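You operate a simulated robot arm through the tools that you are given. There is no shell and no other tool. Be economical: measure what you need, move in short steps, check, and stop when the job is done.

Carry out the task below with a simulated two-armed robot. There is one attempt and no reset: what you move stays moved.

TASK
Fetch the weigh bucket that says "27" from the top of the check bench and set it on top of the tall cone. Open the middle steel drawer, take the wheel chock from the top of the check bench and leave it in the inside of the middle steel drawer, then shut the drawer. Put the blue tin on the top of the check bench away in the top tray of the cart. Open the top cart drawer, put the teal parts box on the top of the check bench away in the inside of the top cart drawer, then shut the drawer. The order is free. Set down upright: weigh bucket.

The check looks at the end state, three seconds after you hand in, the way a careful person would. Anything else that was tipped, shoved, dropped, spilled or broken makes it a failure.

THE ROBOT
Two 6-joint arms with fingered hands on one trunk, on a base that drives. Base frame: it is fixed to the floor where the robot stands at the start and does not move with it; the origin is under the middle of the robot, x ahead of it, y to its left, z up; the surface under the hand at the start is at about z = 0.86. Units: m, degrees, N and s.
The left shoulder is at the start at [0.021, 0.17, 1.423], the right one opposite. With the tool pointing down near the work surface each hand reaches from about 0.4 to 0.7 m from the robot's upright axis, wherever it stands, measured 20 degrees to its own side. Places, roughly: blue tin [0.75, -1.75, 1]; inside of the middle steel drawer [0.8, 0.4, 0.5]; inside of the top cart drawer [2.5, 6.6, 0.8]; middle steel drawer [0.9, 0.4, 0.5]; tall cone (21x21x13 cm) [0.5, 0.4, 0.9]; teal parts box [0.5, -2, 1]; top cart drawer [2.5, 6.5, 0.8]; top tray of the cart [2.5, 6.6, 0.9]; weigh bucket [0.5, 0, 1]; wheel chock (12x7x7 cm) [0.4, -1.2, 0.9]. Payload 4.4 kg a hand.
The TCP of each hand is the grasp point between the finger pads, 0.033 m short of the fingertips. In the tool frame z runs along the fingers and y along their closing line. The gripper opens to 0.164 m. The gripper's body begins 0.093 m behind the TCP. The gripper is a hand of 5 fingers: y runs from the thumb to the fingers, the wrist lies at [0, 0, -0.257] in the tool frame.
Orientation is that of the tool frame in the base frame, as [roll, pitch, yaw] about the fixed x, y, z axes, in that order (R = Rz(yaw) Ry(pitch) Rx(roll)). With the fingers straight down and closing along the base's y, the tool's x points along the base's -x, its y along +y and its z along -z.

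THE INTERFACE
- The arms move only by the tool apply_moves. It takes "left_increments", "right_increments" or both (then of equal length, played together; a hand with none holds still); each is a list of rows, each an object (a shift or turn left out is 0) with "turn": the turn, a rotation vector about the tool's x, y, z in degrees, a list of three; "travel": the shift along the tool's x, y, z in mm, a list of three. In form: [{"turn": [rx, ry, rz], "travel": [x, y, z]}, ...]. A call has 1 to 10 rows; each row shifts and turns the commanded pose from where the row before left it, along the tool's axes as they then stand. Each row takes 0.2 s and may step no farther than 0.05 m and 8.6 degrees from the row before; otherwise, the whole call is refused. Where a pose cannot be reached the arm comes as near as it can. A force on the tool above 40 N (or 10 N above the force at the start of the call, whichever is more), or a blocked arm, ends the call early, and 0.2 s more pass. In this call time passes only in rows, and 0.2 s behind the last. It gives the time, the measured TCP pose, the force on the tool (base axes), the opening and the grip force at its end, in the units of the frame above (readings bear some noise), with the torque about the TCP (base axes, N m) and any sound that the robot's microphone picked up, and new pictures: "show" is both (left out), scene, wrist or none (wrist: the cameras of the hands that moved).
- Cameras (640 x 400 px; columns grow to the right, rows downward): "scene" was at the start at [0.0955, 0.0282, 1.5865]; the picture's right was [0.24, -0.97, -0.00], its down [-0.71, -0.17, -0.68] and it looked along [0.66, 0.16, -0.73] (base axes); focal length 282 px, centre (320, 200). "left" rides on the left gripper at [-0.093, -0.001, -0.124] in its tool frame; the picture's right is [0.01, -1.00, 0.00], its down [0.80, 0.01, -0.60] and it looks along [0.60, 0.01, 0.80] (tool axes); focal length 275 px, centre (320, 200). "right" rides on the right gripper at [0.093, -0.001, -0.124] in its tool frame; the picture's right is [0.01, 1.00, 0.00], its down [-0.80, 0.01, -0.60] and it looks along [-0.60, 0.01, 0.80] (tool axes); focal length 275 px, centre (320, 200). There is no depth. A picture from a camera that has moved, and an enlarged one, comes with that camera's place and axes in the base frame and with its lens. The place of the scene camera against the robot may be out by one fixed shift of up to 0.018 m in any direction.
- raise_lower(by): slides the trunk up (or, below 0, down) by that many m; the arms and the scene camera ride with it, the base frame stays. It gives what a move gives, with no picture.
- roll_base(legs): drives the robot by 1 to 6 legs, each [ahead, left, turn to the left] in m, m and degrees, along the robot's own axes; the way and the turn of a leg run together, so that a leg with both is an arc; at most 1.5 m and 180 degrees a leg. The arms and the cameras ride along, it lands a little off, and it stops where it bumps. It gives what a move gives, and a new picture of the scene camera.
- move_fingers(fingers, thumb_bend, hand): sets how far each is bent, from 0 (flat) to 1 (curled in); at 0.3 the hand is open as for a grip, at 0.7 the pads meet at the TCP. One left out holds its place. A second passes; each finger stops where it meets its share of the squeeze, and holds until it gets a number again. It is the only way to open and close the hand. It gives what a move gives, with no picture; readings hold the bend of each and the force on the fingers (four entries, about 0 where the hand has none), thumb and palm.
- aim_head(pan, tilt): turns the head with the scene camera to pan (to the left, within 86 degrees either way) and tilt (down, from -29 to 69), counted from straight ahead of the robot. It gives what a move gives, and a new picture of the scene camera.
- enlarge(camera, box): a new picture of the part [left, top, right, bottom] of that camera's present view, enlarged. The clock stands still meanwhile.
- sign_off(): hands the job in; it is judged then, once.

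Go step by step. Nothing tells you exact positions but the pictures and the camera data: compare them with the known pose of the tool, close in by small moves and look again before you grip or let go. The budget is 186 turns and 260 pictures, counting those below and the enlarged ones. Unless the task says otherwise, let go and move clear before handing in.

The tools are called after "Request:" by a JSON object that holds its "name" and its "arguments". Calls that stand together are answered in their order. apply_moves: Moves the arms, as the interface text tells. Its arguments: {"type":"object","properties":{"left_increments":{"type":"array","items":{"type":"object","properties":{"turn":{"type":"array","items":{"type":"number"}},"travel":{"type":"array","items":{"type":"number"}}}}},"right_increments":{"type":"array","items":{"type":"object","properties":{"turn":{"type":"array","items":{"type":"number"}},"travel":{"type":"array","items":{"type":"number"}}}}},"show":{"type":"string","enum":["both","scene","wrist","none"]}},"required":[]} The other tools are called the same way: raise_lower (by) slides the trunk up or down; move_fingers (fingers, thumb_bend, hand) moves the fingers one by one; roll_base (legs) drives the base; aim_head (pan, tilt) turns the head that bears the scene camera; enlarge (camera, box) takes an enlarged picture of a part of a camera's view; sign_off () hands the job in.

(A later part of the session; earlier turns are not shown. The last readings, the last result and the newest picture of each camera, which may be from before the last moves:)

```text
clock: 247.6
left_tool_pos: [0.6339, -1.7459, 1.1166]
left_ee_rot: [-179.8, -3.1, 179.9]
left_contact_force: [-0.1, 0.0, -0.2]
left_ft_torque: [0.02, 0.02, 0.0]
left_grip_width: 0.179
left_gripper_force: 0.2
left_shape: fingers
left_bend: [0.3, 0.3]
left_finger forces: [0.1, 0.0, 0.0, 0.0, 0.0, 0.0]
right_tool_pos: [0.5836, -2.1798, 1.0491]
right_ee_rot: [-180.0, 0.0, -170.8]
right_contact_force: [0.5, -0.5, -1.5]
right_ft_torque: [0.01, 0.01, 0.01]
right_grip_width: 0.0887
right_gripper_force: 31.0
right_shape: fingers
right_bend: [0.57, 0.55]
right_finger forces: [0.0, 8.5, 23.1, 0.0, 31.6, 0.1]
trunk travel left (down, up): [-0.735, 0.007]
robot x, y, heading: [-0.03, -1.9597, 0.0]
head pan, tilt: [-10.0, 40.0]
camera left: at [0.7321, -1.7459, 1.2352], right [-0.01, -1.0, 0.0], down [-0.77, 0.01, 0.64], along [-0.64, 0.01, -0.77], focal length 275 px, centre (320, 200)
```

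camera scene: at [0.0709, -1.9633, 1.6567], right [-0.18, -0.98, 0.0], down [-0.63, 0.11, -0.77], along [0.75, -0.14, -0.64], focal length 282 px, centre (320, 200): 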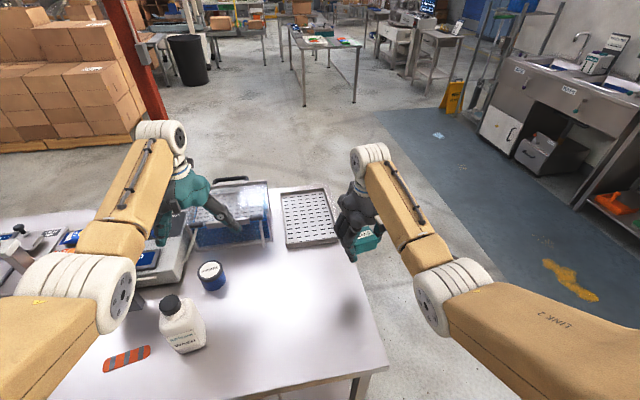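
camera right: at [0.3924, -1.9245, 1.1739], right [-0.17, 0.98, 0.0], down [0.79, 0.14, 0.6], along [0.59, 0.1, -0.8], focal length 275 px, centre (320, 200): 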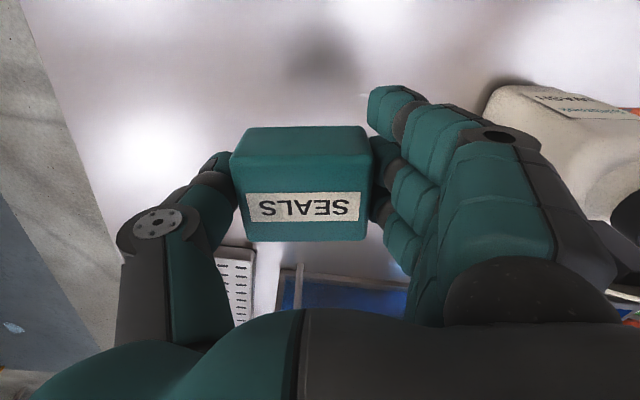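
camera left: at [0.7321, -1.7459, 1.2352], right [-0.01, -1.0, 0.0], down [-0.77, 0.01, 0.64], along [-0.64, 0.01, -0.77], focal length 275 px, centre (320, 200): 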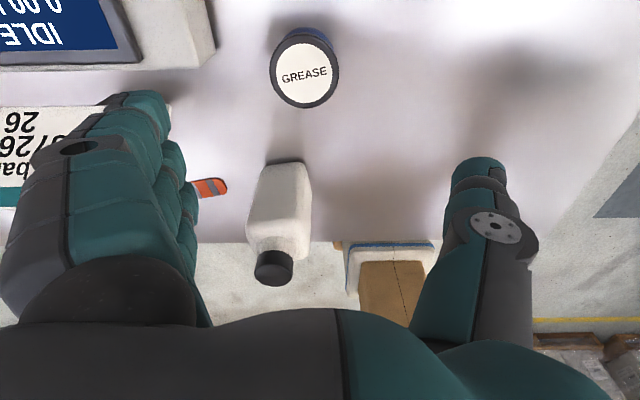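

The tin ("GREASE") stands at about (0.651, -1.728), top z≈0.93, with a bottle on the near side and a device to its left. To keep the forearm clear of the bottle I'll shift right and reach with a leaned hand gripping along x.

Request:
{"name": "roll_base", "arguments": {"legs": [[0, -0.2, 0], [0.03, 0, 0]]}}

Request:
{"name": "apply_moves", "arguments": {"left_increments": [{"turn": [0, -3, 0]}, {"turn": [0, 0, 8.6]}, {"turn": [0, 0, 8.6]}, {"turn": [0, 0, 8.6]}, {"turn": [0, 0, 8.6]}, {"turn": [0, 0, 8.6]}, {"turn": [0, 0, 8.6]}, {"turn": [0, 0, 8.6]}, {"turn": [0, 0, 8.6]}, {"turn": [0, 0, 8.6]}], "show": "none"}}

Request:
{"name": "apply_moves", "arguments": {"left_increments": [{"turn": [0, 0, 6]}, {"turn": [0, 0, 6.6]}, {"turn": [0, 7.5, 0]}, {"turn": [0, 7.5, 0]}, {"turn": [0, 7.5, 0]}, {"turn": [0, 7.5, 0]}], "show": "both"}}

```text
clock: 249.6
left_tool_pos: [0.6602, -1.9465, 1.1176]
left_ee_rot: [-179.9, -3.1, 179.8]
left_contact_force: [-0.3, -0.4, -0.2]
left_ft_torque: [0.0, 0.04, 0.02]
left_grip_width: 0.1792
left_gripper_force: 0.0
left_shape: fingers
left_bend: [0.3, 0.3]
left_finger forces: [0.0, 0.1, 0.0, 0.0, 0.0, 0.1]
right_tool_pos: [0.6126, -2.38, 1.0495]
right_ee_rot: [180.0, -0.1, -170.7]
right_contact_force: [-0.4, 0.7, -1.7]
right_ft_torque: [-0.01, 0.02, 0.01]
right_grip_width: 0.0886
right_gripper_force: 32.0
right_shape: fingers
right_bend: [0.57, 0.55]
right_finger forces: [0.1, 8.6, 23.1, 0.1, 31.7, 0.0]
trunk travel left (down, up): [-0.735, 0.007]
robot x, y, heading: [-0.0005, -2.1602, -0.3]
head pan, tilt: [-10.0, 40.0]
camera scene: at [0.0986, -2.1627, 1.6569], right [-0.18, -0.98, 0.0], down [-0.63, 0.11, -0.77], along [0.75, -0.14, -0.64], focal length 282 px, centre (320, 200)
```

scene: 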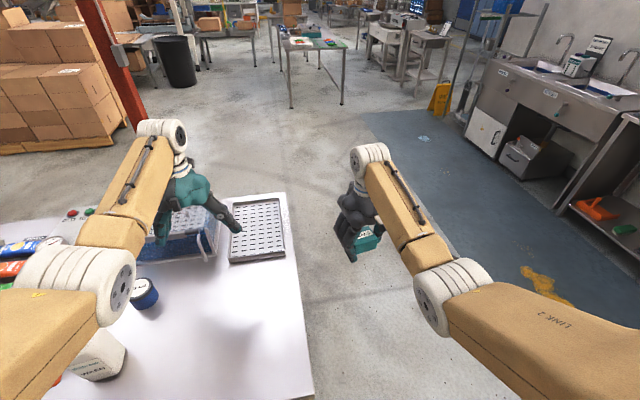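

```text
clock: 251.8
left_tool_pos: [0.6609, -1.9471, 1.1171]
left_ee_rot: [-179.9, 0.2, 102.3]
left_contact_force: [0.5, -0.1, 0.7]
left_ft_torque: [0.01, 0.03, 0.01]
left_grip_width: 0.1792
left_gripper_force: 0.0
left_shape: fingers
left_bend: [0.3, 0.3]
left_finger forces: [0.0, 0.0, 0.1, 0.0, 0.1, 0.0]
right_tool_pos: [0.6133, -2.381, 1.048]
right_ee_rot: [180.0, 0.0, -170.7]
right_contact_force: [-0.4, 0.2, -1.3]
right_ft_torque: [0.01, 0.0, 0.02]
right_grip_width: 0.0886
right_gripper_force: 31.9
right_shape: fingers
right_bend: [0.57, 0.55]
right_finger forces: [0.0, 8.6, 23.1, 0.0, 31.6, 0.0]
trunk travel left (down, up): [-0.735, 0.007]
robot x, y, heading: [-0.0021, -2.1586, -0.5]
head pan, tilt: [-10.0, 40.0]
```

```text
clock: 253.2
left_tool_pos: [0.6617, -1.9482, 1.1172]
left_ee_rot: [-180.0, -30.0, 89.9]
left_contact_force: [-0.5, 0.3, -0.4]
left_ft_torque: [-0.01, 0.03, 0.04]
left_grip_width: 0.179
left_gripper_force: 0.0
left_shape: fingers
left_bend: [0.3, 0.3]
left_finger forces: [0.0, 0.0, 0.1, 0.1, 0.1, 0.1]
right_tool_pos: [0.6134, -2.3821, 1.0495]
right_ee_rot: [180.0, -0.2, -170.7]
right_contact_force: [-1.0, -0.5, -1.3]
right_ft_torque: [0.0, 0.03, -0.01]
right_grip_width: 0.0885
right_gripper_force: 31.4
right_shape: fingers
right_bend: [0.57, 0.55]
right_finger forces: [0.0, 8.6, 22.9, 0.0, 31.6, 0.0]
trunk travel left (down, up): [-0.735, 0.007]
robot x, y, heading: [0.001, -2.1583, -0.1]
head pan, tilt: [-10.0, 40.0]
camera scene: at [0.0999, -2.1647, 1.6567], right [-0.18, -0.98, 0.0], down [-0.63, 0.11, -0.77], along [0.75, -0.14, -0.64], focal length 282 px, centre (320, 200)
camera left: at [0.6604, -2.0899, 1.178], right [-1.0, 0.01, 0.01], down [0.01, 0.39, 0.92], along [0.01, 0.92, -0.39], focal length 275 px, centre (320, 200)
```

scene: 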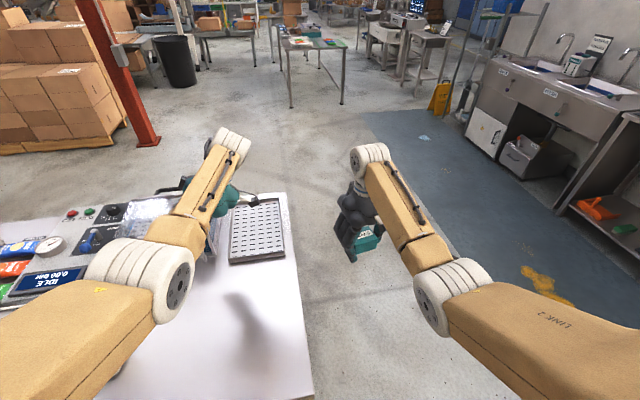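
left: 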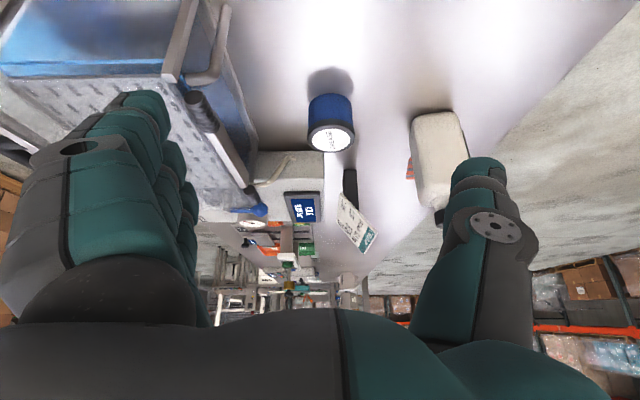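

Leaning here still puts the elbow near the bottle, so I'll instead reach the tin from the bench's right end (facing +y). First I restore the left hand and retract the right.

Request:
{"name": "apply_moves", "arguments": {"left_increments": [{"turn": [0, -7.5, 0]}, {"turn": [0, -7.5, 0]}, {"turn": [0, -7.5, 0]}, {"turn": [0, -7.5, 0]}, {"turn": [0, 0, -8.6]}, {"turn": [0, 0, -8.6]}, {"turn": [0, 0, -8.6]}, {"turn": [0, 0, -8.6]}, {"turn": [0, 0, -8.6]}, {"turn": [0, 0, -8.6]}], "show": "none"}}

Request:
{"name": "apply_moves", "arguments": {"left_increments": [{"turn": [0, 0, -8.6]}, {"turn": [0, 0, -8.6]}, {"turn": [0, 0, -8.6]}, {"turn": [0, 0, -8.6]}, {"turn": [0, 0, -4]}], "right_increments": [{"travel": [25, 0, 0]}, {"travel": [25, 0, 0]}, {"travel": [25, 0, 0]}, {"travel": [25, 0, 0]}, {"travel": [25, 0, 0]}], "show": "none"}}

Request:
{"name": "roll_base", "arguments": {"legs": [[-0.35, 0, 0], [0, -0.95, 0], [1.2, 0, 0]]}}

Request:
{"name": "roll_base", "arguments": {"legs": [[0, 0, 90]]}}

```text
clock: 255.4
left_tool_pos: [0.6602, -1.9475, 1.1158]
left_ee_rot: [-179.8, 0.1, 141.6]
left_contact_force: [0.5, 0.7, 0.0]
left_ft_torque: [0.02, 0.0, 0.03]
left_grip_width: 0.1791
left_gripper_force: 0.0
left_shape: fingers
left_bend: [0.3, 0.3]
left_finger forces: [0.0, 0.0, 0.0, 0.0, 0.0, 0.1]
right_tool_pos: [0.6121, -2.3806, 1.0484]
right_ee_rot: [179.9, 0.0, -170.7]
right_contact_force: [-0.1, -0.1, -1.0]
right_ft_torque: [0.01, 0.0, -0.03]
right_grip_width: 0.0885
right_gripper_force: 31.9
right_shape: fingers
right_bend: [0.57, 0.55]
right_finger forces: [0.0, 8.7, 22.9, 0.0, 31.5, 0.0]
trunk travel left (down, up): [-0.735, 0.007]
robot x, y, heading: [-0.0035, -2.1567, 0.0]
head pan, tilt: [-10.0, 40.0]
```

```text
clock: 256.6
left_tool_pos: [0.6619, -1.9475, 1.1166]
left_ee_rot: [-179.8, 0.0, -179.9]
left_contact_force: [-0.1, -0.3, -0.1]
left_ft_torque: [0.02, 0.0, 0.01]
left_grip_width: 0.1791
left_gripper_force: 0.0
left_shape: fingers
left_bend: [0.3, 0.3]
left_finger forces: [0.1, 0.0, 0.0, 0.0, 0.0, 0.0]
right_tool_pos: [0.4999, -2.4038, 1.0292]
right_ee_rot: [179.9, 0.0, -170.6]
right_contact_force: [0.8, -0.6, -1.4]
right_ft_torque: [0.06, -0.04, 0.0]
right_grip_width: 0.0881
right_gripper_force: 31.7
right_shape: fingers
right_bend: [0.57, 0.55]
right_finger forces: [0.1, 8.7, 23.0, 0.1, 31.5, 0.1]
right hand out of reach, approached as far as the arm can: row 4, 5
trunk travel left (down, up): [-0.735, 0.007]
robot x, y, heading: [0.0025, -2.1589, -0.3]
head pan, tilt: [-10.0, 40.0]
```

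```text
clock: 269.1
left_tool_pos: [1.5124, -2.8934, 1.1162]
left_ee_rot: [-179.7, -0.1, -179.8]
left_contact_force: [0.8, 0.0, 0.6]
left_ft_torque: [-0.01, 0.0, 0.01]
left_grip_width: 0.1792
left_gripper_force: 0.1
left_shape: fingers
left_bend: [0.3, 0.3]
left_finger forces: [0.0, 0.0, 0.1, 0.1, 0.1, 0.0]
right_tool_pos: [1.3552, -3.3517, 1.0287]
right_ee_rot: [179.8, 0.0, -170.3]
right_contact_force: [-0.6, 0.1, -1.1]
right_ft_torque: [-0.04, 0.01, -0.02]
right_grip_width: 0.0886
right_gripper_force: 31.1
right_shape: fingers
right_bend: [0.57, 0.55]
right_finger forces: [0.0, 8.5, 22.8, 0.1, 31.5, 0.1]
trunk travel left (down, up): [-0.735, 0.007]
robot x, y, heading: [0.8517, -3.1068, 0.4]
head pan, tilt: [-10.0, 40.0]
camera scene: at [0.9524, -3.1138, 1.6567], right [-0.17, -0.99, 0.0], down [-0.63, 0.11, -0.77], along [0.75, -0.13, -0.64], focal length 282 px, centre (320, 200)
```

scene: 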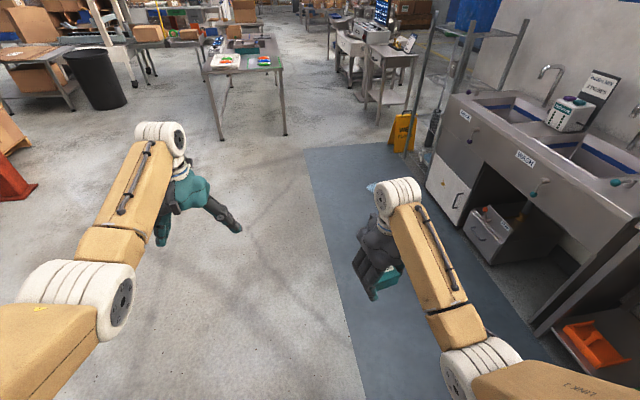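

```text
clock: 273.3
left_tool_pos: [0.6426, -2.4447, 1.1156]
left_ee_rot: [-179.9, -0.1, -90.5]
left_contact_force: [0.3, -0.1, 1.0]
left_ft_torque: [0.01, 0.01, 0.0]
left_grip_width: 0.1791
left_gripper_force: 0.2
left_shape: fingers
left_bend: [0.3, 0.3]
left_finger forces: [0.0, 0.1, 0.0, 0.0, 0.0, 0.0]
right_tool_pos: [1.0991, -2.6067, 1.0292]
right_ee_rot: [179.8, 0.0, -80.9]
right_contact_force: [-1.0, -0.2, -1.9]
right_ft_torque: [-0.03, -0.02, -0.02]
right_grip_width: 0.088
right_gripper_force: 31.0
right_shape: fingers
right_bend: [0.57, 0.55]
right_finger forces: [0.0, 8.6, 22.3, 0.0, 30.9, 0.1]
trunk travel left (down, up): [-0.735, 0.007]
robot x, y, heading: [0.8522, -3.1092, 89.8]
head pan, tilt: [-10.0, 40.0]
camera scene: at [0.8731, -3.005, 1.6568], right [0.98, -0.18, 0.0], down [-0.12, -0.63, -0.77], along [0.14, 0.75, -0.64], focal length 282 px, centre (320, 200)
```

scene: 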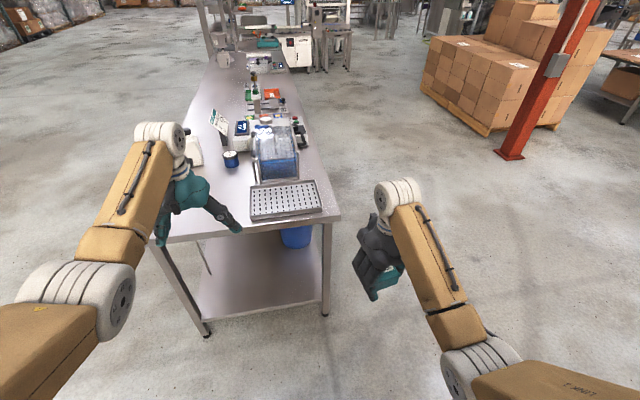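

Request:
{"name": "roll_base", "arguments": {"legs": [[0.58, 0, 0]]}}

Request:
{"name": "apply_moves", "arguments": {"left_increments": [{"travel": [-10, 0, 0]}], "show": "wrist"}}

```text
clock: 276.6
left_tool_pos: [0.6447, -1.8676, 1.1155]
left_ee_rot: [-179.8, -0.1, -90.2]
left_contact_force: [-0.2, 0.0, -0.6]
left_ft_torque: [-0.05, 0.01, 0.0]
left_grip_width: 0.1794
left_gripper_force: 0.1
left_shape: fingers
left_bend: [0.3, 0.3]
left_finger forces: [0.0, 0.1, 0.0, 0.0, 0.0, 0.0]
right_tool_pos: [1.1012, -2.0276, 1.0301]
right_ee_rot: [180.0, 0.0, -80.7]
right_contact_force: [-0.5, -0.5, -2.5]
right_ft_torque: [0.01, 0.03, -0.02]
right_grip_width: 0.0882
right_gripper_force: 30.8
right_shape: fingers
right_bend: [0.57, 0.55]
right_finger forces: [0.0, 8.6, 22.4, 0.0, 30.9, 0.0]
trunk travel left (down, up): [-0.735, 0.007]
robot x, y, heading: [0.8602, -2.5284, 89.7]
head pan, tilt: [-10.0, 40.0]
camera scene: at [0.8762, -2.4268, 1.6567], right [0.98, -0.18, 0.0], down [-0.11, -0.63, -0.77], along [0.14, 0.75, -0.64], focal length 282 px, centre (320, 200)
```

scene: 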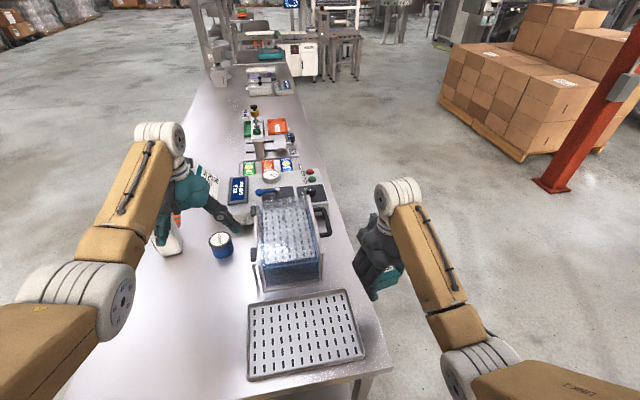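

```text
clock: 277.0
left_tool_pos: [0.6429, -1.8565, 1.1154]
left_ee_rot: [-179.8, -0.1, -90.2]
left_contact_force: [-0.6, -0.4, 0.4]
left_ft_torque: [-0.03, -0.01, 0.0]
left_grip_width: 0.1791
left_gripper_force: 0.0
left_shape: fingers
left_bend: [0.3, 0.3]
left_finger forces: [0.0, 0.0, 0.1, 0.0, 0.0, 0.0]
right_tool_pos: [1.1025, -2.0276, 1.0276]
right_ee_rot: [179.9, 0.0, -80.8]
right_contact_force: [0.0, -0.4, -1.1]
right_ft_torque: [-0.02, -0.01, -0.01]
right_grip_width: 0.0883
right_gripper_force: 30.7
right_shape: fingers
right_bend: [0.57, 0.55]
right_finger forces: [0.0, 8.6, 22.3, 0.0, 31.1, 0.0]
trunk travel left (down, up): [-0.735, 0.007]
robot x, y, heading: [0.8529, -2.5313, 89.8]
head pan, tilt: [-10.0, 40.0]
camera left: at [0.6446, -1.7646, 1.2398], right [1.0, -0.01, 0.0], down [-0.01, -0.8, 0.6], along [-0.01, -0.6, -0.8], focal length 275 px, centre (320, 200)
```

left: 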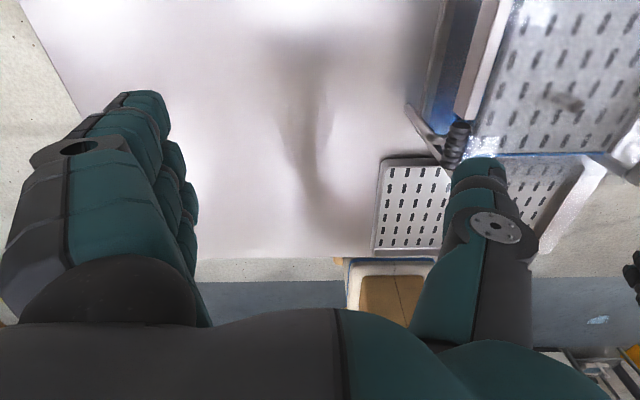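

Request:
{"name": "move_fingers", "arguments": {"hand": "left", "fingers": 0.42, "thumb_bend": 0.4}}

Request:
{"name": "apply_moves", "arguments": {"left_increments": [{"turn": [0, -6, 0]}, {"turn": [0, -6, 0]}, {"turn": [0, -6, 0]}], "right_increments": [{"travel": [0, -30, 0]}, {"travel": [0, -30, 0]}, {"travel": [0, -20, 0]}], "show": "none"}}

Request:
{"name": "roll_base", "arguments": {"legs": [[0.05, 0, 0]]}}

```text
clock: 278.0
left_tool_pos: [0.6429, -1.8577, 1.1168]
left_ee_rot: [-179.8, -0.1, -90.1]
left_contact_force: [0.6, 0.0, 0.8]
left_ft_torque: [0.01, 0.02, -0.01]
left_grip_width: 0.1366
left_gripper_force: 0.1
left_shape: fingers
left_bend: [0.42, 0.4]
left_finger forces: [0.0, 0.0, 0.0, 0.0, 0.0, 0.0]
right_tool_pos: [1.1011, -2.0281, 1.0297]
right_ee_rot: [180.0, 0.0, -80.6]
right_contact_force: [-0.4, 0.6, -1.6]
right_ft_torque: [-0.02, 0.04, 0.0]
right_grip_width: 0.0881
right_gripper_force: 30.3
right_shape: fingers
right_bend: [0.57, 0.55]
right_finger forces: [0.0, 8.6, 22.4, 0.1, 30.9, 0.1]
trunk travel left (down, up): [-0.735, 0.007]
robot x, y, heading: [0.8514, -2.5316, 89.7]
head pan, tilt: [-10.0, 40.0]
```

```text
clock: 278.8
left_tool_pos: [0.6442, -1.8579, 1.1172]
left_ee_rot: [-179.9, 18.1, -90.1]
left_contact_force: [-0.3, -0.7, 1.1]
left_ft_torque: [0.0, 0.05, 0.02]
left_grip_width: 0.1369
left_gripper_force: 0.1
left_shape: fingers
left_bend: [0.42, 0.4]
left_finger forces: [0.0, 0.0, 0.0, 0.0, 0.0, 0.1]
right_tool_pos: [1.1798, -2.016, 1.0294]
right_ee_rot: [179.9, 0.2, -80.7]
right_contact_force: [0.9, -0.5, -2.0]
right_ft_torque: [-0.01, 0.0, 0.02]
right_grip_width: 0.0884
right_gripper_force: 31.8
right_shape: fingers
right_bend: [0.57, 0.55]
right_finger forces: [0.1, 8.8, 22.5, 0.0, 31.3, 0.1]
trunk travel left (down, up): [-0.735, 0.007]
robot x, y, heading: [0.8506, -2.5328, 90.4]
head pan, tilt: [-10.0, 40.0]
```

```text
clock: 279.7
left_tool_pos: [0.6435, -1.8061, 1.1149]
left_ee_rot: [-179.9, 17.8, -90.2]
left_contact_force: [0.6, 1.1, 0.0]
left_ft_torque: [-0.06, 0.01, 0.03]
left_grip_width: 0.1369
left_gripper_force: 0.0
left_shape: fingers
left_bend: [0.42, 0.4]
left_finger forces: [0.0, 0.0, 0.0, 0.0, 0.1, 0.1]
right_tool_pos: [1.1825, -1.9648, 1.0269]
right_ee_rot: [179.9, -0.1, -80.8]
right_contact_force: [-0.1, 0.5, -1.6]
right_ft_torque: [-0.06, 0.02, -0.01]
right_grip_width: 0.0881
right_gripper_force: 30.9
right_shape: fingers
right_bend: [0.57, 0.55]
right_finger forces: [0.0, 8.8, 22.5, 0.0, 31.3, 0.0]
trunk travel left (down, up): [-0.735, 0.007]
robot x, y, heading: [0.8511, -2.4812, 89.6]
head pan, tilt: [-10.0, 40.0]
camera scene: at [0.8766, -2.3754, 1.6566], right [0.98, -0.18, 0.0], down [-0.11, -0.63, -0.76], along [0.14, 0.75, -0.64], focal length 282 px, centre (320, 200)
```

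scene: 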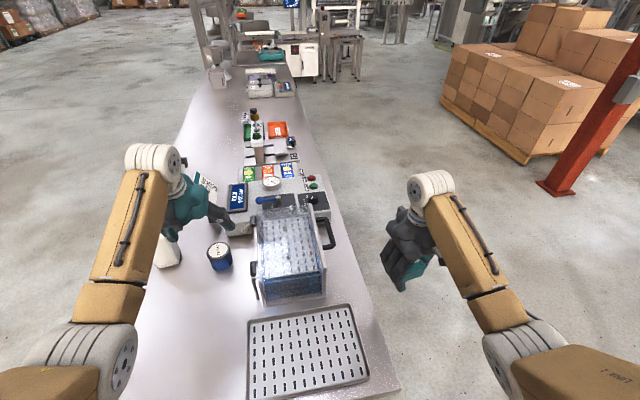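

Request:
{"name": "apply_moves", "arguments": {"left_increments": [{"travel": [-38, 0, 12.4]}, {"travel": [-38, 0, 12.4]}, {"travel": [12.4, 0, 38]}], "show": "both"}}

Request:
{"name": "enlarge", "arguments": {"camera": "scene", "box": [110, 120, 350, 300]}}

```text
clock: 280.5
left_tool_pos: [0.6437, -1.7297, 1.077]
left_ee_rot: [-179.8, 18.2, -90.0]
left_contact_force: [0.4, -0.5, 0.9]
left_ft_torque: [-0.04, -0.02, -0.01]
left_grip_width: 0.1366
left_gripper_force: 0.1
left_shape: fingers
left_bend: [0.42, 0.4]
left_finger forces: [0.0, 0.0, 0.0, 0.1, 0.1, 0.0]
right_tool_pos: [1.1802, -1.9664, 1.0293]
right_ee_rot: [179.9, 0.1, -80.6]
right_contact_force: [0.1, -0.3, -0.7]
right_ft_torque: [0.05, 0.0, 0.0]
right_grip_width: 0.0883
right_gripper_force: 31.3
right_shape: fingers
right_bend: [0.57, 0.55]
right_finger forces: [0.0, 8.8, 22.5, 0.0, 31.2, 0.0]
trunk travel left (down, up): [-0.735, 0.007]
robot x, y, heading: [0.8552, -2.4823, 90.0]
head pan, tilt: [-10.0, 40.0]
camera scene: at [0.8758, -2.3794, 1.6568], right [0.98, -0.18, 0.0], down [-0.11, -0.63, -0.77], along [0.14, 0.75, -0.64], focal length 282 px, centre (320, 200)
camera left: at [0.6449, -1.6798, 1.2235], right [1.0, -0.01, 0.0], down [-0.01, -0.95, 0.32], along [-0.01, -0.32, -0.95], focal length 275 px, centre (320, 200)
```

scene: 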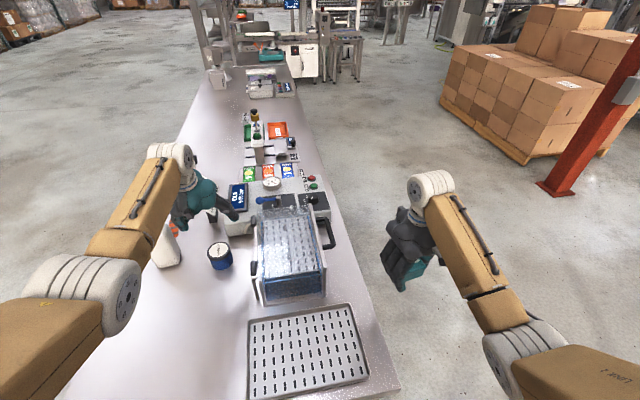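
left: 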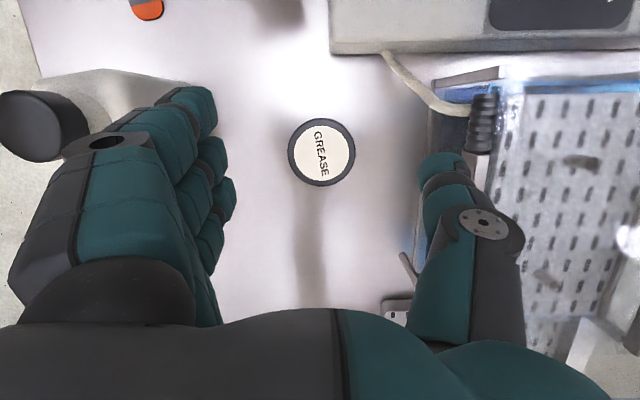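

```text
2.22 times, centred on (230, 210) of scene
camera zoom: at [0.8758, -2.3794, 1.6568], right [0.98, -0.18, 0.0], down [-0.11, -0.63, -0.77], along [0.14, 0.75, -0.64], focal length 626 px, centre (520, 178)
```

zoom: 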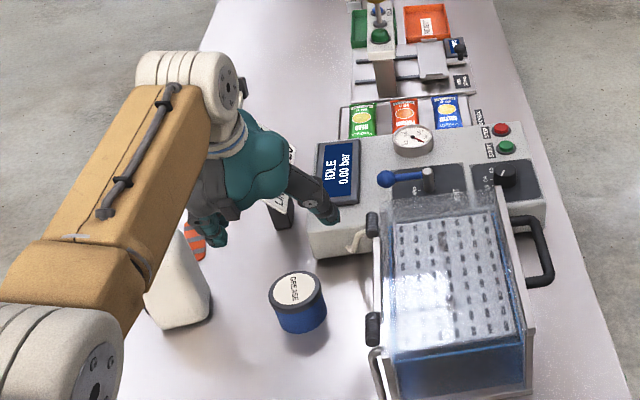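

Request:
{"name": "apply_moves", "arguments": {"left_increments": [{"travel": [12.4, 0, 38]}, {"travel": [12.4, 0, 38]}, {"travel": [9.3, 0, 28.5]}], "show": "wrist"}}

```text
clock: 281.3
left_tool_pos: [0.6401, -1.7369, 0.9716]
left_ee_rot: [-179.8, 18.2, -90.3]
left_contact_force: [0.4, 0.3, 1.2]
left_ft_torque: [-0.02, 0.01, -0.04]
left_grip_width: 0.1366
left_gripper_force: 0.1
left_shape: fingers
left_bend: [0.42, 0.4]
left_finger forces: [0.1, 0.0, 0.1, 0.0, 0.0, 0.0]
left hand out of reach, approached as far as the arm can: row 3
right_tool_pos: [1.1809, -1.9661, 1.0286]
right_ee_rot: [180.0, 0.0, -80.6]
right_contact_force: [-0.8, -0.4, -0.9]
right_ft_torque: [0.0, 0.03, 0.01]
right_grip_width: 0.0881
right_gripper_force: 31.5
right_shape: fingers
right_bend: [0.57, 0.55]
right_finger forces: [0.1, 8.8, 22.6, 0.0, 31.3, 0.1]
trunk travel left (down, up): [-0.735, 0.007]
robot x, y, heading: [0.8523, -2.4841, 89.8]
head pan, tilt: [-10.0, 40.0]
camera left: at [0.6417, -1.6877, 1.1196], right [1.0, -0.02, 0.0], down [-0.01, -0.95, 0.32], along [-0.01, -0.32, -0.95], focal length 275 px, centre (320, 200)
```

left: 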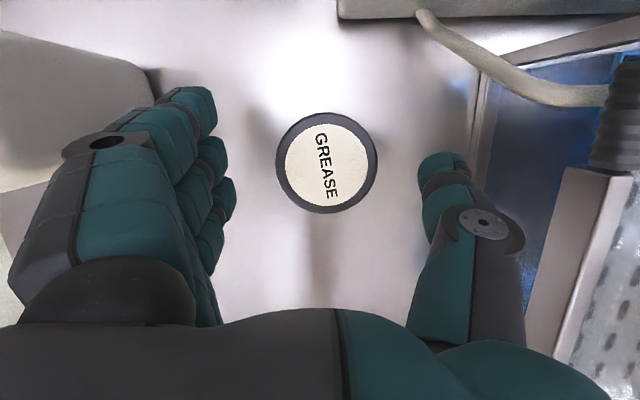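

Request:
{"name": "apply_moves", "arguments": {"left_increments": [{"travel": [-15.7, 4, -15.9]}], "show": "none"}}

Request:
{"name": "raise_lower", "arguments": {"by": -0.05}}

Request:
{"name": "apply_moves", "arguments": {"left_increments": [{"travel": [0, 0, 0]}], "show": "wrist"}}

```text
clock: 281.7
left_tool_pos: [0.6362, -1.7301, 0.9913]
left_ee_rot: [-179.8, 17.9, -90.0]
left_contact_force: [0.8, -0.6, 0.1]
left_ft_torque: [0.03, -0.01, -0.03]
left_grip_width: 0.1368
left_gripper_force: 0.1
left_shape: fingers
left_bend: [0.42, 0.4]
left_finger forces: [0.1, 0.0, 0.0, 0.0, 0.0, 0.1]
right_tool_pos: [1.1824, -1.9664, 1.0283]
right_ee_rot: [179.8, 0.0, -80.7]
right_contact_force: [-0.7, 0.0, -1.8]
right_ft_torque: [0.0, 0.01, 0.01]
right_grip_width: 0.0883
right_gripper_force: 31.1
right_shape: fingers
right_bend: [0.57, 0.55]
right_finger forces: [0.0, 8.7, 22.5, 0.0, 31.2, 0.0]
trunk travel left (down, up): [-0.735, 0.007]
robot x, y, heading: [0.8523, -2.4812, 89.8]
head pan, tilt: [-10.0, 40.0]
```

```text
clock: 282.7
left_tool_pos: [0.6356, -1.7297, 0.9421]
left_ee_rot: [-179.8, 18.1, -90.1]
left_contact_force: [0.3, 0.5, 0.5]
left_ft_torque: [0.0, -0.04, 0.01]
left_grip_width: 0.1366
left_gripper_force: 0.0
left_shape: fingers
left_bend: [0.42, 0.4]
left_finger forces: [0.1, 0.1, 0.0, 0.0, 0.0, 0.0]
right_tool_pos: [1.1797, -1.9659, 0.9784]
right_ee_rot: [-180.0, 0.0, -80.7]
right_contact_force: [-0.4, 0.6, -1.0]
right_ft_torque: [-0.03, 0.02, -0.05]
right_grip_width: 0.0882
right_gripper_force: 31.1
right_shape: fingers
right_bend: [0.57, 0.55]
right_finger forces: [0.0, 8.8, 22.5, 0.0, 31.3, 0.0]
trunk travel left (down, up): [-0.685, 0.057]
robot x, y, heading: [0.8491, -2.485, 90.0]
head pan, tilt: [-10.0, 40.0]
```

```text
clock: 283.1
left_tool_pos: [0.6362, -1.73, 0.9421]
left_ee_rot: [-179.8, 18.0, -90.1]
left_contact_force: [-0.5, -0.1, 0.2]
left_ft_torque: [0.0, -0.03, -0.02]
left_grip_width: 0.1367
left_gripper_force: 0.2
left_shape: fingers
left_bend: [0.42, 0.4]
left_finger forces: [0.0, 0.0, 0.0, 0.0, 0.1, 0.0]
right_tool_pos: [1.1805, -1.9658, 0.9784]
right_ee_rot: [-180.0, 0.0, -80.7]
right_contact_force: [0.2, 0.2, -1.9]
right_ft_torque: [0.02, -0.01, -0.01]
right_grip_width: 0.0882
right_gripper_force: 31.0
right_shape: fingers
right_bend: [0.57, 0.55]
right_finger forces: [0.1, 8.8, 22.5, 0.0, 31.4, 0.0]
trunk travel left (down, up): [-0.685, 0.057]
robot x, y, heading: [0.8572, -2.4814, 89.6]
head pan, tilt: [-10.0, 40.0]
camera left: at [0.637, -1.6794, 1.0883], right [1.0, -0.01, 0.0], down [-0.01, -0.95, 0.32], along [-0.01, -0.32, -0.95], focal length 275 px, centre (320, 200)
```

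left: 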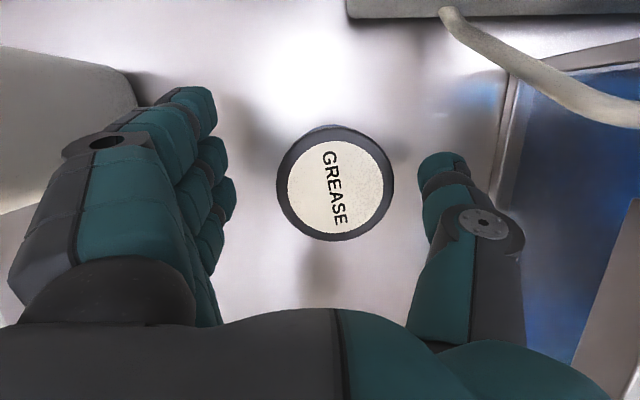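

Request:
{"name": "apply_moves", "arguments": {"left_increments": [{"travel": [-4, -9, 1]}], "show": "none"}}

Request:
{"name": "raise_lower", "arguments": {"by": -0.036}}

Request:
{"name": "enlarge", "arguments": {"camera": "left", "box": [0, 0, 640, 400]}}

```text
clock: 283.5
left_tool_pos: [0.6452, -1.7279, 0.9438]
left_ee_rot: [-179.9, 18.1, -90.1]
left_contact_force: [0.2, -0.1, -0.2]
left_ft_torque: [0.01, -0.01, 0.03]
left_grip_width: 0.1367
left_gripper_force: 0.0
left_shape: fingers
left_bend: [0.42, 0.4]
left_finger forces: [0.0, 0.0, 0.1, 0.0, 0.0, 0.1]
left hand out of reach, approached as far as the arm can: row 1
right_tool_pos: [1.1809, -1.966, 0.9788]
right_ee_rot: [179.7, 0.0, -80.7]
right_contact_force: [0.1, 0.9, -1.1]
right_ft_torque: [0.01, 0.0, 0.0]
right_grip_width: 0.0879
right_gripper_force: 30.8
right_shape: fingers
right_bend: [0.57, 0.55]
right_finger forces: [0.0, 8.8, 22.5, 0.1, 31.3, 0.0]
trunk travel left (down, up): [-0.685, 0.057]
robot x, y, heading: [0.8523, -2.482, 89.8]
head pan, tilt: [-10.0, 40.0]
```

```text
clock: 284.3
left_tool_pos: [0.6442, -1.7269, 0.9114]
left_ee_rot: [-180.0, 18.4, -90.2]
left_contact_force: [1.4, 0.7, 16.9]
left_ft_torque: [-0.62, 1.23, 0.06]
left_grip_width: 0.1374
left_gripper_force: 8.1
left_shape: fingers
left_bend: [0.42, 0.4]
left_finger forces: [0.0, 0.0, 0.0, 16.5, 0.0, 0.1]
right_tool_pos: [1.1816, -1.9682, 0.9429]
right_ee_rot: [179.8, 0.2, -80.6]
right_contact_force: [0.1, 0.1, -1.3]
right_ft_torque: [-0.04, 0.0, -0.04]
right_grip_width: 0.0882
right_gripper_force: 30.8
right_shape: fingers
right_bend: [0.57, 0.55]
right_finger forces: [0.0, 8.8, 22.5, 0.0, 31.3, 0.0]
trunk travel left (down, up): [-0.649, 0.093]
robot x, y, heading: [0.8539, -2.4803, 90.0]
head pan, tilt: [-10.0, 40.0]
```

```text
1.00 times, centred on (320, 200) of left (not enlarged: the box is as wide or as high as the picture)
camera zoom: at [0.6456, -1.6778, 1.0587], right [1.0, -0.02, 0.0], down [-0.01, -0.95, 0.32], along [-0.01, -0.32, -0.95], focal length 275 px, centre (320, 200)
```

zoom: 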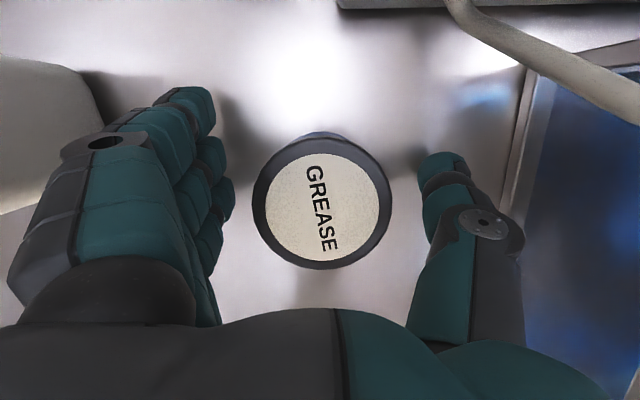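

Request:
{"name": "raise_lower", "arguments": {"by": 0.008}}

Request:
{"name": "move_fingers", "arguments": {"hand": "left", "fingers": 0.7, "thumb_bend": 0.7}}

Request:
{"name": "enlarge", "arguments": {"camera": "left", "box": [0, 0, 640, 400]}}

```text
clock: 284.8
left_tool_pos: [0.6438, -1.7291, 0.9138]
left_ee_rot: [-179.8, 17.9, -90.0]
left_contact_force: [0.2, 0.1, 0.2]
left_ft_torque: [-0.02, -0.03, 0.01]
left_grip_width: 0.1367
left_gripper_force: 0.1
left_shape: fingers
left_bend: [0.42, 0.4]
left_finger forces: [0.1, 0.0, 0.2, 0.0, 0.0, 0.0]
right_tool_pos: [1.1804, -1.9662, 0.9507]
right_ee_rot: [179.9, -0.1, -80.7]
right_contact_force: [-0.7, -0.5, -1.2]
right_ft_torque: [-0.01, 0.05, 0.01]
right_grip_width: 0.0885
right_gripper_force: 31.2
right_shape: fingers
right_bend: [0.57, 0.55]
right_finger forces: [0.0, 8.8, 22.6, 0.1, 31.4, 0.0]
trunk travel left (down, up): [-0.657, 0.085]
robot x, y, heading: [0.8536, -2.4854, 89.8]
head pan, tilt: [-10.0, 40.0]
```

```text
clock: 285.8
left_tool_pos: [0.6431, -1.7289, 0.9155]
left_ee_rot: [-179.8, 18.0, -90.1]
left_contact_force: [0.8, -0.1, 0.9]
left_ft_torque: [0.02, 0.0, 0.01]
left_grip_width: 0.0844
left_gripper_force: 33.4
left_shape: fingers
left_bend: [0.58, 0.55]
left_finger forces: [0.0, 0.0, 33.3, 0.0, 33.3, 0.0]
right_tool_pos: [1.1804, -1.9655, 0.9495]
right_ee_rot: [179.9, 0.0, -80.8]
right_contact_force: [-0.6, 0.4, -1.3]
right_ft_torque: [0.0, 0.02, 0.04]
right_grip_width: 0.0881
right_gripper_force: 31.5
right_shape: fingers
right_bend: [0.57, 0.55]
right_finger forces: [0.0, 8.8, 22.5, 0.0, 31.3, 0.0]
trunk travel left (down, up): [-0.657, 0.085]
robot x, y, heading: [0.8531, -2.4814, 90.0]
head pan, tilt: [-10.0, 40.0]
```

```text
1.00 times, centred on (320, 200) of left (not enlarged: the box is as wide or as high as the picture)
camera zoom: at [0.6447, -1.6784, 1.062], right [1.0, -0.01, 0.0], down [-0.01, -0.95, 0.32], along [-0.01, -0.32, -0.95], focal length 275 px, centre (320, 200)
```

zoom: 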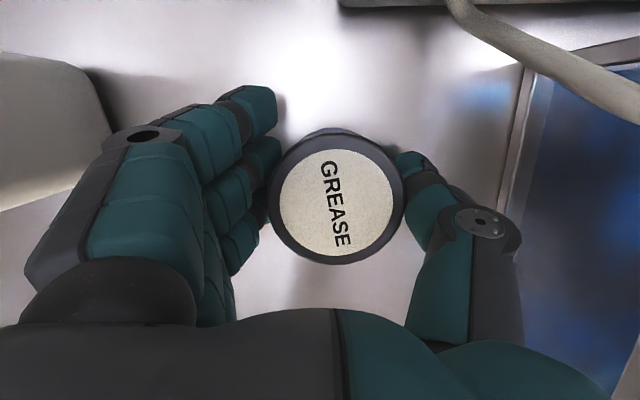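

Request:
{"name": "raise_lower", "arguments": {"by": 0.084}}

Request:
{"name": "apply_moves", "arguments": {"left_increments": [{"travel": [-4, 0, -13]}, {"travel": [-9, 0, -28]}], "right_increments": [{"travel": [0, 0, 0]}, {"travel": [0, 0, 0]}], "show": "both"}}

```text
clock: 287.0
left_tool_pos: [0.6432, -1.7287, 0.9993]
left_ee_rot: [-179.9, 18.1, -90.1]
left_contact_force: [0.9, 0.2, -3.2]
left_ft_torque: [-0.05, 0.06, 0.01]
left_grip_width: 0.0844
left_gripper_force: 33.6
left_shape: fingers
left_bend: [0.58, 0.55]
left_finger forces: [0.0, 0.0, 33.2, 0.0, 33.1, 0.0]
right_tool_pos: [1.1803, -1.9651, 1.0352]
right_ee_rot: [179.9, -0.1, -80.7]
right_contact_force: [-0.3, 0.7, -1.3]
right_ft_torque: [-0.06, 0.0, 0.0]
right_grip_width: 0.0881
right_gripper_force: 31.3
right_shape: fingers
right_bend: [0.57, 0.55]
right_finger forces: [0.1, 8.8, 22.4, 0.1, 31.2, 0.0]
trunk travel left (down, up): [-0.741, 0.001]
robot x, y, heading: [0.8522, -2.4836, 89.8]
head pan, tilt: [-10.0, 40.0]
```

```text
clock: 287.6
left_tool_pos: [0.6447, -1.7176, 1.038]
left_ee_rot: [-179.9, 17.8, -90.2]
left_contact_force: [-0.5, -1.1, -4.8]
left_ft_torque: [0.07, -0.02, 0.02]
left_grip_width: 0.0846
left_gripper_force: 33.6
left_shape: fingers
left_bend: [0.58, 0.55]
left_finger forces: [0.1, 0.0, 33.3, 0.0, 33.2, 0.0]
left hand out of reach, approached as far as the arm can: row 1, 2
right_tool_pos: [1.1812, -1.9659, 1.0343]
right_ee_rot: [179.9, -0.1, -80.7]
right_contact_force: [0.7, 0.1, -1.3]
right_ft_torque: [-0.01, 0.02, -0.02]
right_grip_width: 0.0882
right_gripper_force: 31.5
right_shape: fingers
right_bend: [0.57, 0.55]
right_finger forces: [0.1, 8.7, 22.4, 0.0, 31.2, 0.0]
trunk travel left (down, up): [-0.741, 0.001]
robot x, y, heading: [0.8554, -2.4829, 90.0]
head pan, tilt: [-10.0, 40.0]
camera scene: at [0.8766, -2.3776, 1.6627], right [0.98, -0.18, 0.0], down [-0.11, -0.63, -0.77], along [0.14, 0.75, -0.64], focal length 282 px, centre (320, 200)
camera right: at [1.1977, -2.0574, 1.1585], right [-0.98, -0.17, 0.0], down [-0.14, 0.79, 0.6], along [-0.1, 0.59, -0.8], focal length 275 px, centre (320, 200)
camera left: at [0.6448, -1.6665, 1.184], right [1.0, -0.01, 0.0], down [-0.01, -0.95, 0.33], along [-0.01, -0.33, -0.95], focal length 275 px, centre (320, 200)
```

scene: 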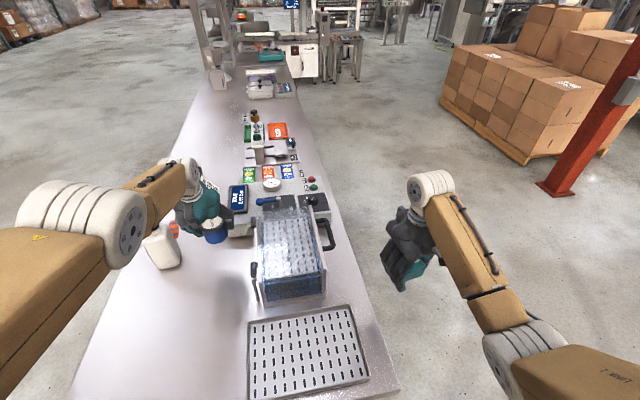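
right: 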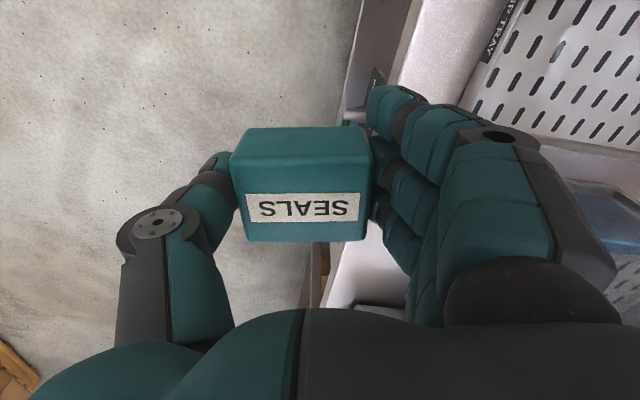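
left: 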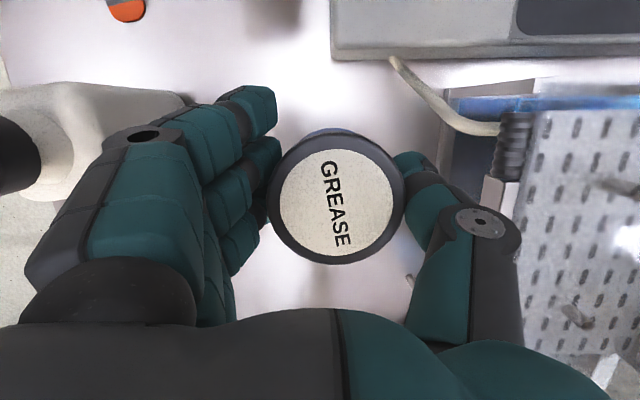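

Both items are held. I'll back out from the bench end and drive along the near side toward the cart.

Request:
{"name": "roll_base", "arguments": {"legs": [[-0.65, 0, 0], [0, 1.5, 0], [0, 0.25, 0]]}}

Request:
{"name": "roll_base", "arguments": {"legs": [[1.5, 0, 0], [1.5, 0, 0], [1.4, 0, 0]]}}

Request:
{"name": "aim_head", "arguments": {"pan": -20, "tilt": 15}}

```text
clock: 299.7
left_tool_pos: [-1.1023, -2.3397, 1.0381]
left_ee_rot: [-179.9, 18.0, -90.6]
left_contact_force: [-0.2, -0.3, -2.3]
left_ft_torque: [-0.01, -0.02, 0.01]
left_grip_width: 0.0845
left_gripper_force: 33.0
left_shape: fingers
left_bend: [0.58, 0.55]
left_finger forces: [0.1, 0.0, 33.1, 0.0, 33.2, 0.0]
right_tool_pos: [-0.5661, -2.5947, 1.0339]
right_ee_rot: [-180.0, 0.0, -81.3]
right_contact_force: [-0.9, -1.0, -2.2]
right_ft_torque: [-0.01, 0.01, 0.03]
right_grip_width: 0.0882
right_gripper_force: 31.8
right_shape: fingers
right_bend: [0.57, 0.55]
right_finger forces: [0.1, 8.9, 22.4, 0.0, 31.3, 0.0]
trunk travel left (down, up): [-0.741, 0.001]
robot x, y, heading: [-0.8998, -3.1069, 89.3]
head pan, tilt: [-10.0, 40.0]
camera scene: at [-0.8756, -3.0047, 1.6628], right [0.98, -0.19, 0.0], down [-0.12, -0.63, -0.77], along [0.14, 0.75, -0.64], focal length 282 px, centre (320, 200)
```

scene: 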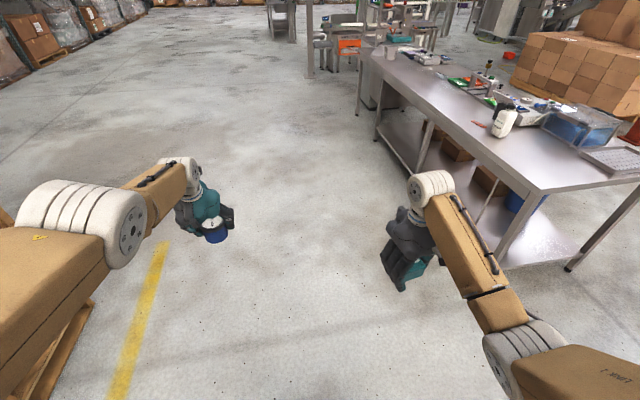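

```text
clock: 320.6
left_tool_pos: [-0.9976, 2.0349, 1.0388]
left_ee_rot: [-179.8, 17.9, -91.8]
left_contact_force: [-0.5, 0.4, -2.6]
left_ft_torque: [0.04, 0.05, -0.02]
left_grip_width: 0.0845
left_gripper_force: 32.9
left_shape: fingers
left_bend: [0.58, 0.55]
left_finger forces: [0.1, 0.0, 33.2, 0.0, 33.2, 0.1]
right_tool_pos: [-0.4678, 1.7705, 1.0332]
right_ee_rot: [179.8, 0.0, -82.5]
right_contact_force: [0.1, 0.4, -2.3]
right_ft_torque: [0.01, 0.04, -0.01]
right_grip_width: 0.0882
right_gripper_force: 31.4
right_shape: fingers
right_bend: [0.57, 0.55]
right_finger forces: [0.1, 9.0, 22.3, 0.1, 31.3, 0.0]
trunk travel left (down, up): [-0.741, 0.001]
robot x, y, heading: [-0.8101, 1.2653, 88.3]
head pan, tilt: [-10.0, 40.0]
camera scene: at [-0.7844, 1.3675, 1.6627], right [0.98, -0.21, 0.0], down [-0.13, -0.63, -0.77], along [0.16, 0.75, -0.64], focal length 282 px, centre (320, 200)
```

scene: 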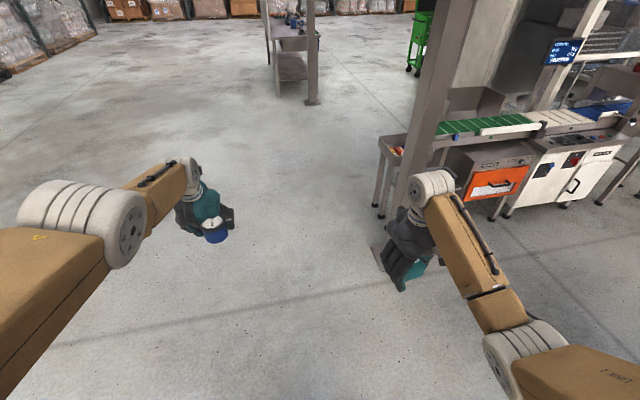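

```text
clock: 321.5
left_tool_pos: [-0.9964, 2.0341, 1.0386]
left_ee_rot: [-179.9, 17.9, -91.8]
left_contact_force: [-0.4, -0.5, -2.1]
left_ft_torque: [0.03, 0.01, -0.02]
left_grip_width: 0.0846
left_gripper_force: 33.0
left_shape: fingers
left_bend: [0.58, 0.55]
left_finger forces: [0.2, 0.1, 33.2, 0.0, 33.2, 0.0]
right_tool_pos: [-0.4682, 1.7702, 1.0337]
right_ee_rot: [180.0, 0.0, -82.4]
right_contact_force: [0.4, 0.4, -2.0]
right_ft_torque: [-0.03, -0.01, -0.03]
right_grip_width: 0.0883
right_gripper_force: 31.5
right_shape: fingers
right_bend: [0.57, 0.55]
right_finger forces: [0.0, 9.0, 22.3, 0.1, 31.3, 0.1]
trunk travel left (down, up): [-0.741, 0.001]
robot x, y, heading: [-0.8135, 1.2659, 88.1]
head pan, tilt: [-20.0, 15.0]
camera scene: at [-0.7672, 1.3707, 1.7022], right [0.93, -0.37, 0.0], down [-0.1, -0.24, -0.97], along [0.36, 0.9, -0.26], focal length 282 px, centre (320, 200)
```

scene: 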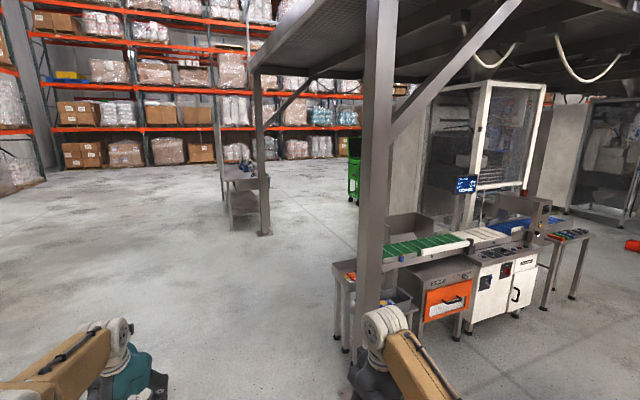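

Request:
{"name": "roll_base", "arguments": {"legs": [[0, 0, 1.9], [1.5, 0, 0], [1.4, 0, 0]]}}

Request:
{"name": "aim_head", "arguments": {"pan": -60, "tilt": 20}}

```text
clock: 335.8
left_tool_pos: [-1.0792, 4.9004, 1.0385]
left_ee_rot: [-179.8, 17.9, -88.1]
left_contact_force: [-0.1, 0.1, -2.7]
left_ft_torque: [0.05, 0.03, -0.02]
left_grip_width: 0.0846
left_gripper_force: 32.9
left_shape: fingers
left_bend: [0.58, 0.55]
left_finger forces: [0.1, 0.0, 33.2, 0.0, 33.1, 0.0]
right_tool_pos: [-0.5335, 4.6699, 1.0339]
right_ee_rot: [179.9, 0.1, -79.0]
right_contact_force: [0.4, -0.1, -1.3]
right_ft_torque: [0.0, 0.02, 0.02]
right_grip_width: 0.0882
right_gripper_force: 31.8
right_shape: fingers
right_bend: [0.57, 0.55]
right_finger forces: [0.0, 9.0, 22.2, 0.1, 31.3, 0.0]
trunk travel left (down, up): [-0.741, 0.001]
robot x, y, heading: [-0.8429, 4.1438, 91.6]
head pan, tilt: [-20.0, 15.0]
camera scene: at [-0.807, 4.2529, 1.7023], right [0.95, -0.32, 0.0], down [-0.08, -0.25, -0.97], along [0.3, 0.92, -0.26], focal length 282 px, centre (320, 200)
```

scene: 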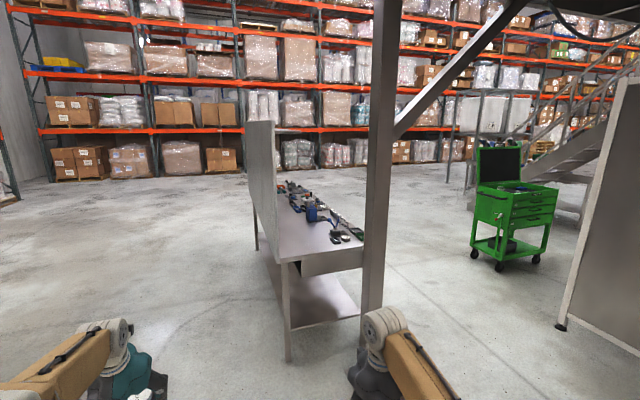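

```text
clock: 336.8
left_tool_pos: [-1.0781, 4.9028, 1.0373]
left_ee_rot: [-179.9, 17.9, -88.1]
left_contact_force: [0.2, 0.0, -2.6]
left_ft_torque: [0.01, 0.03, 0.02]
left_grip_width: 0.0845
left_gripper_force: 33.3
left_shape: fingers
left_bend: [0.58, 0.55]
left_finger forces: [0.0, 0.1, 33.3, 0.0, 33.2, 0.1]
right_tool_pos: [-0.5338, 4.6706, 1.0339]
right_ee_rot: [179.8, 0.0, -78.9]
right_contact_force: [0.0, -0.6, -1.6]
right_ft_torque: [0.0, 0.01, -0.01]
right_grip_width: 0.088
right_gripper_force: 31.1
right_shape: fingers
right_bend: [0.57, 0.55]
right_finger forces: [0.0, 9.0, 22.2, 0.0, 31.2, 0.0]
trunk travel left (down, up): [-0.741, 0.001]
robot x, y, heading: [-0.8447, 4.143, 91.5]
head pan, tilt: [-60.0, 20.0]
camera scene: at [-0.7571, 4.213, 1.6942], right [0.53, -0.85, 0.0], down [-0.29, -0.18, -0.94], along [0.8, 0.49, -0.34], focal length 282 px, centre (320, 200)
```

scene: 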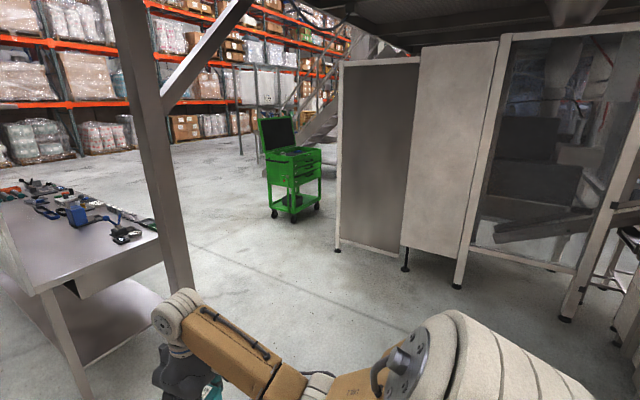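

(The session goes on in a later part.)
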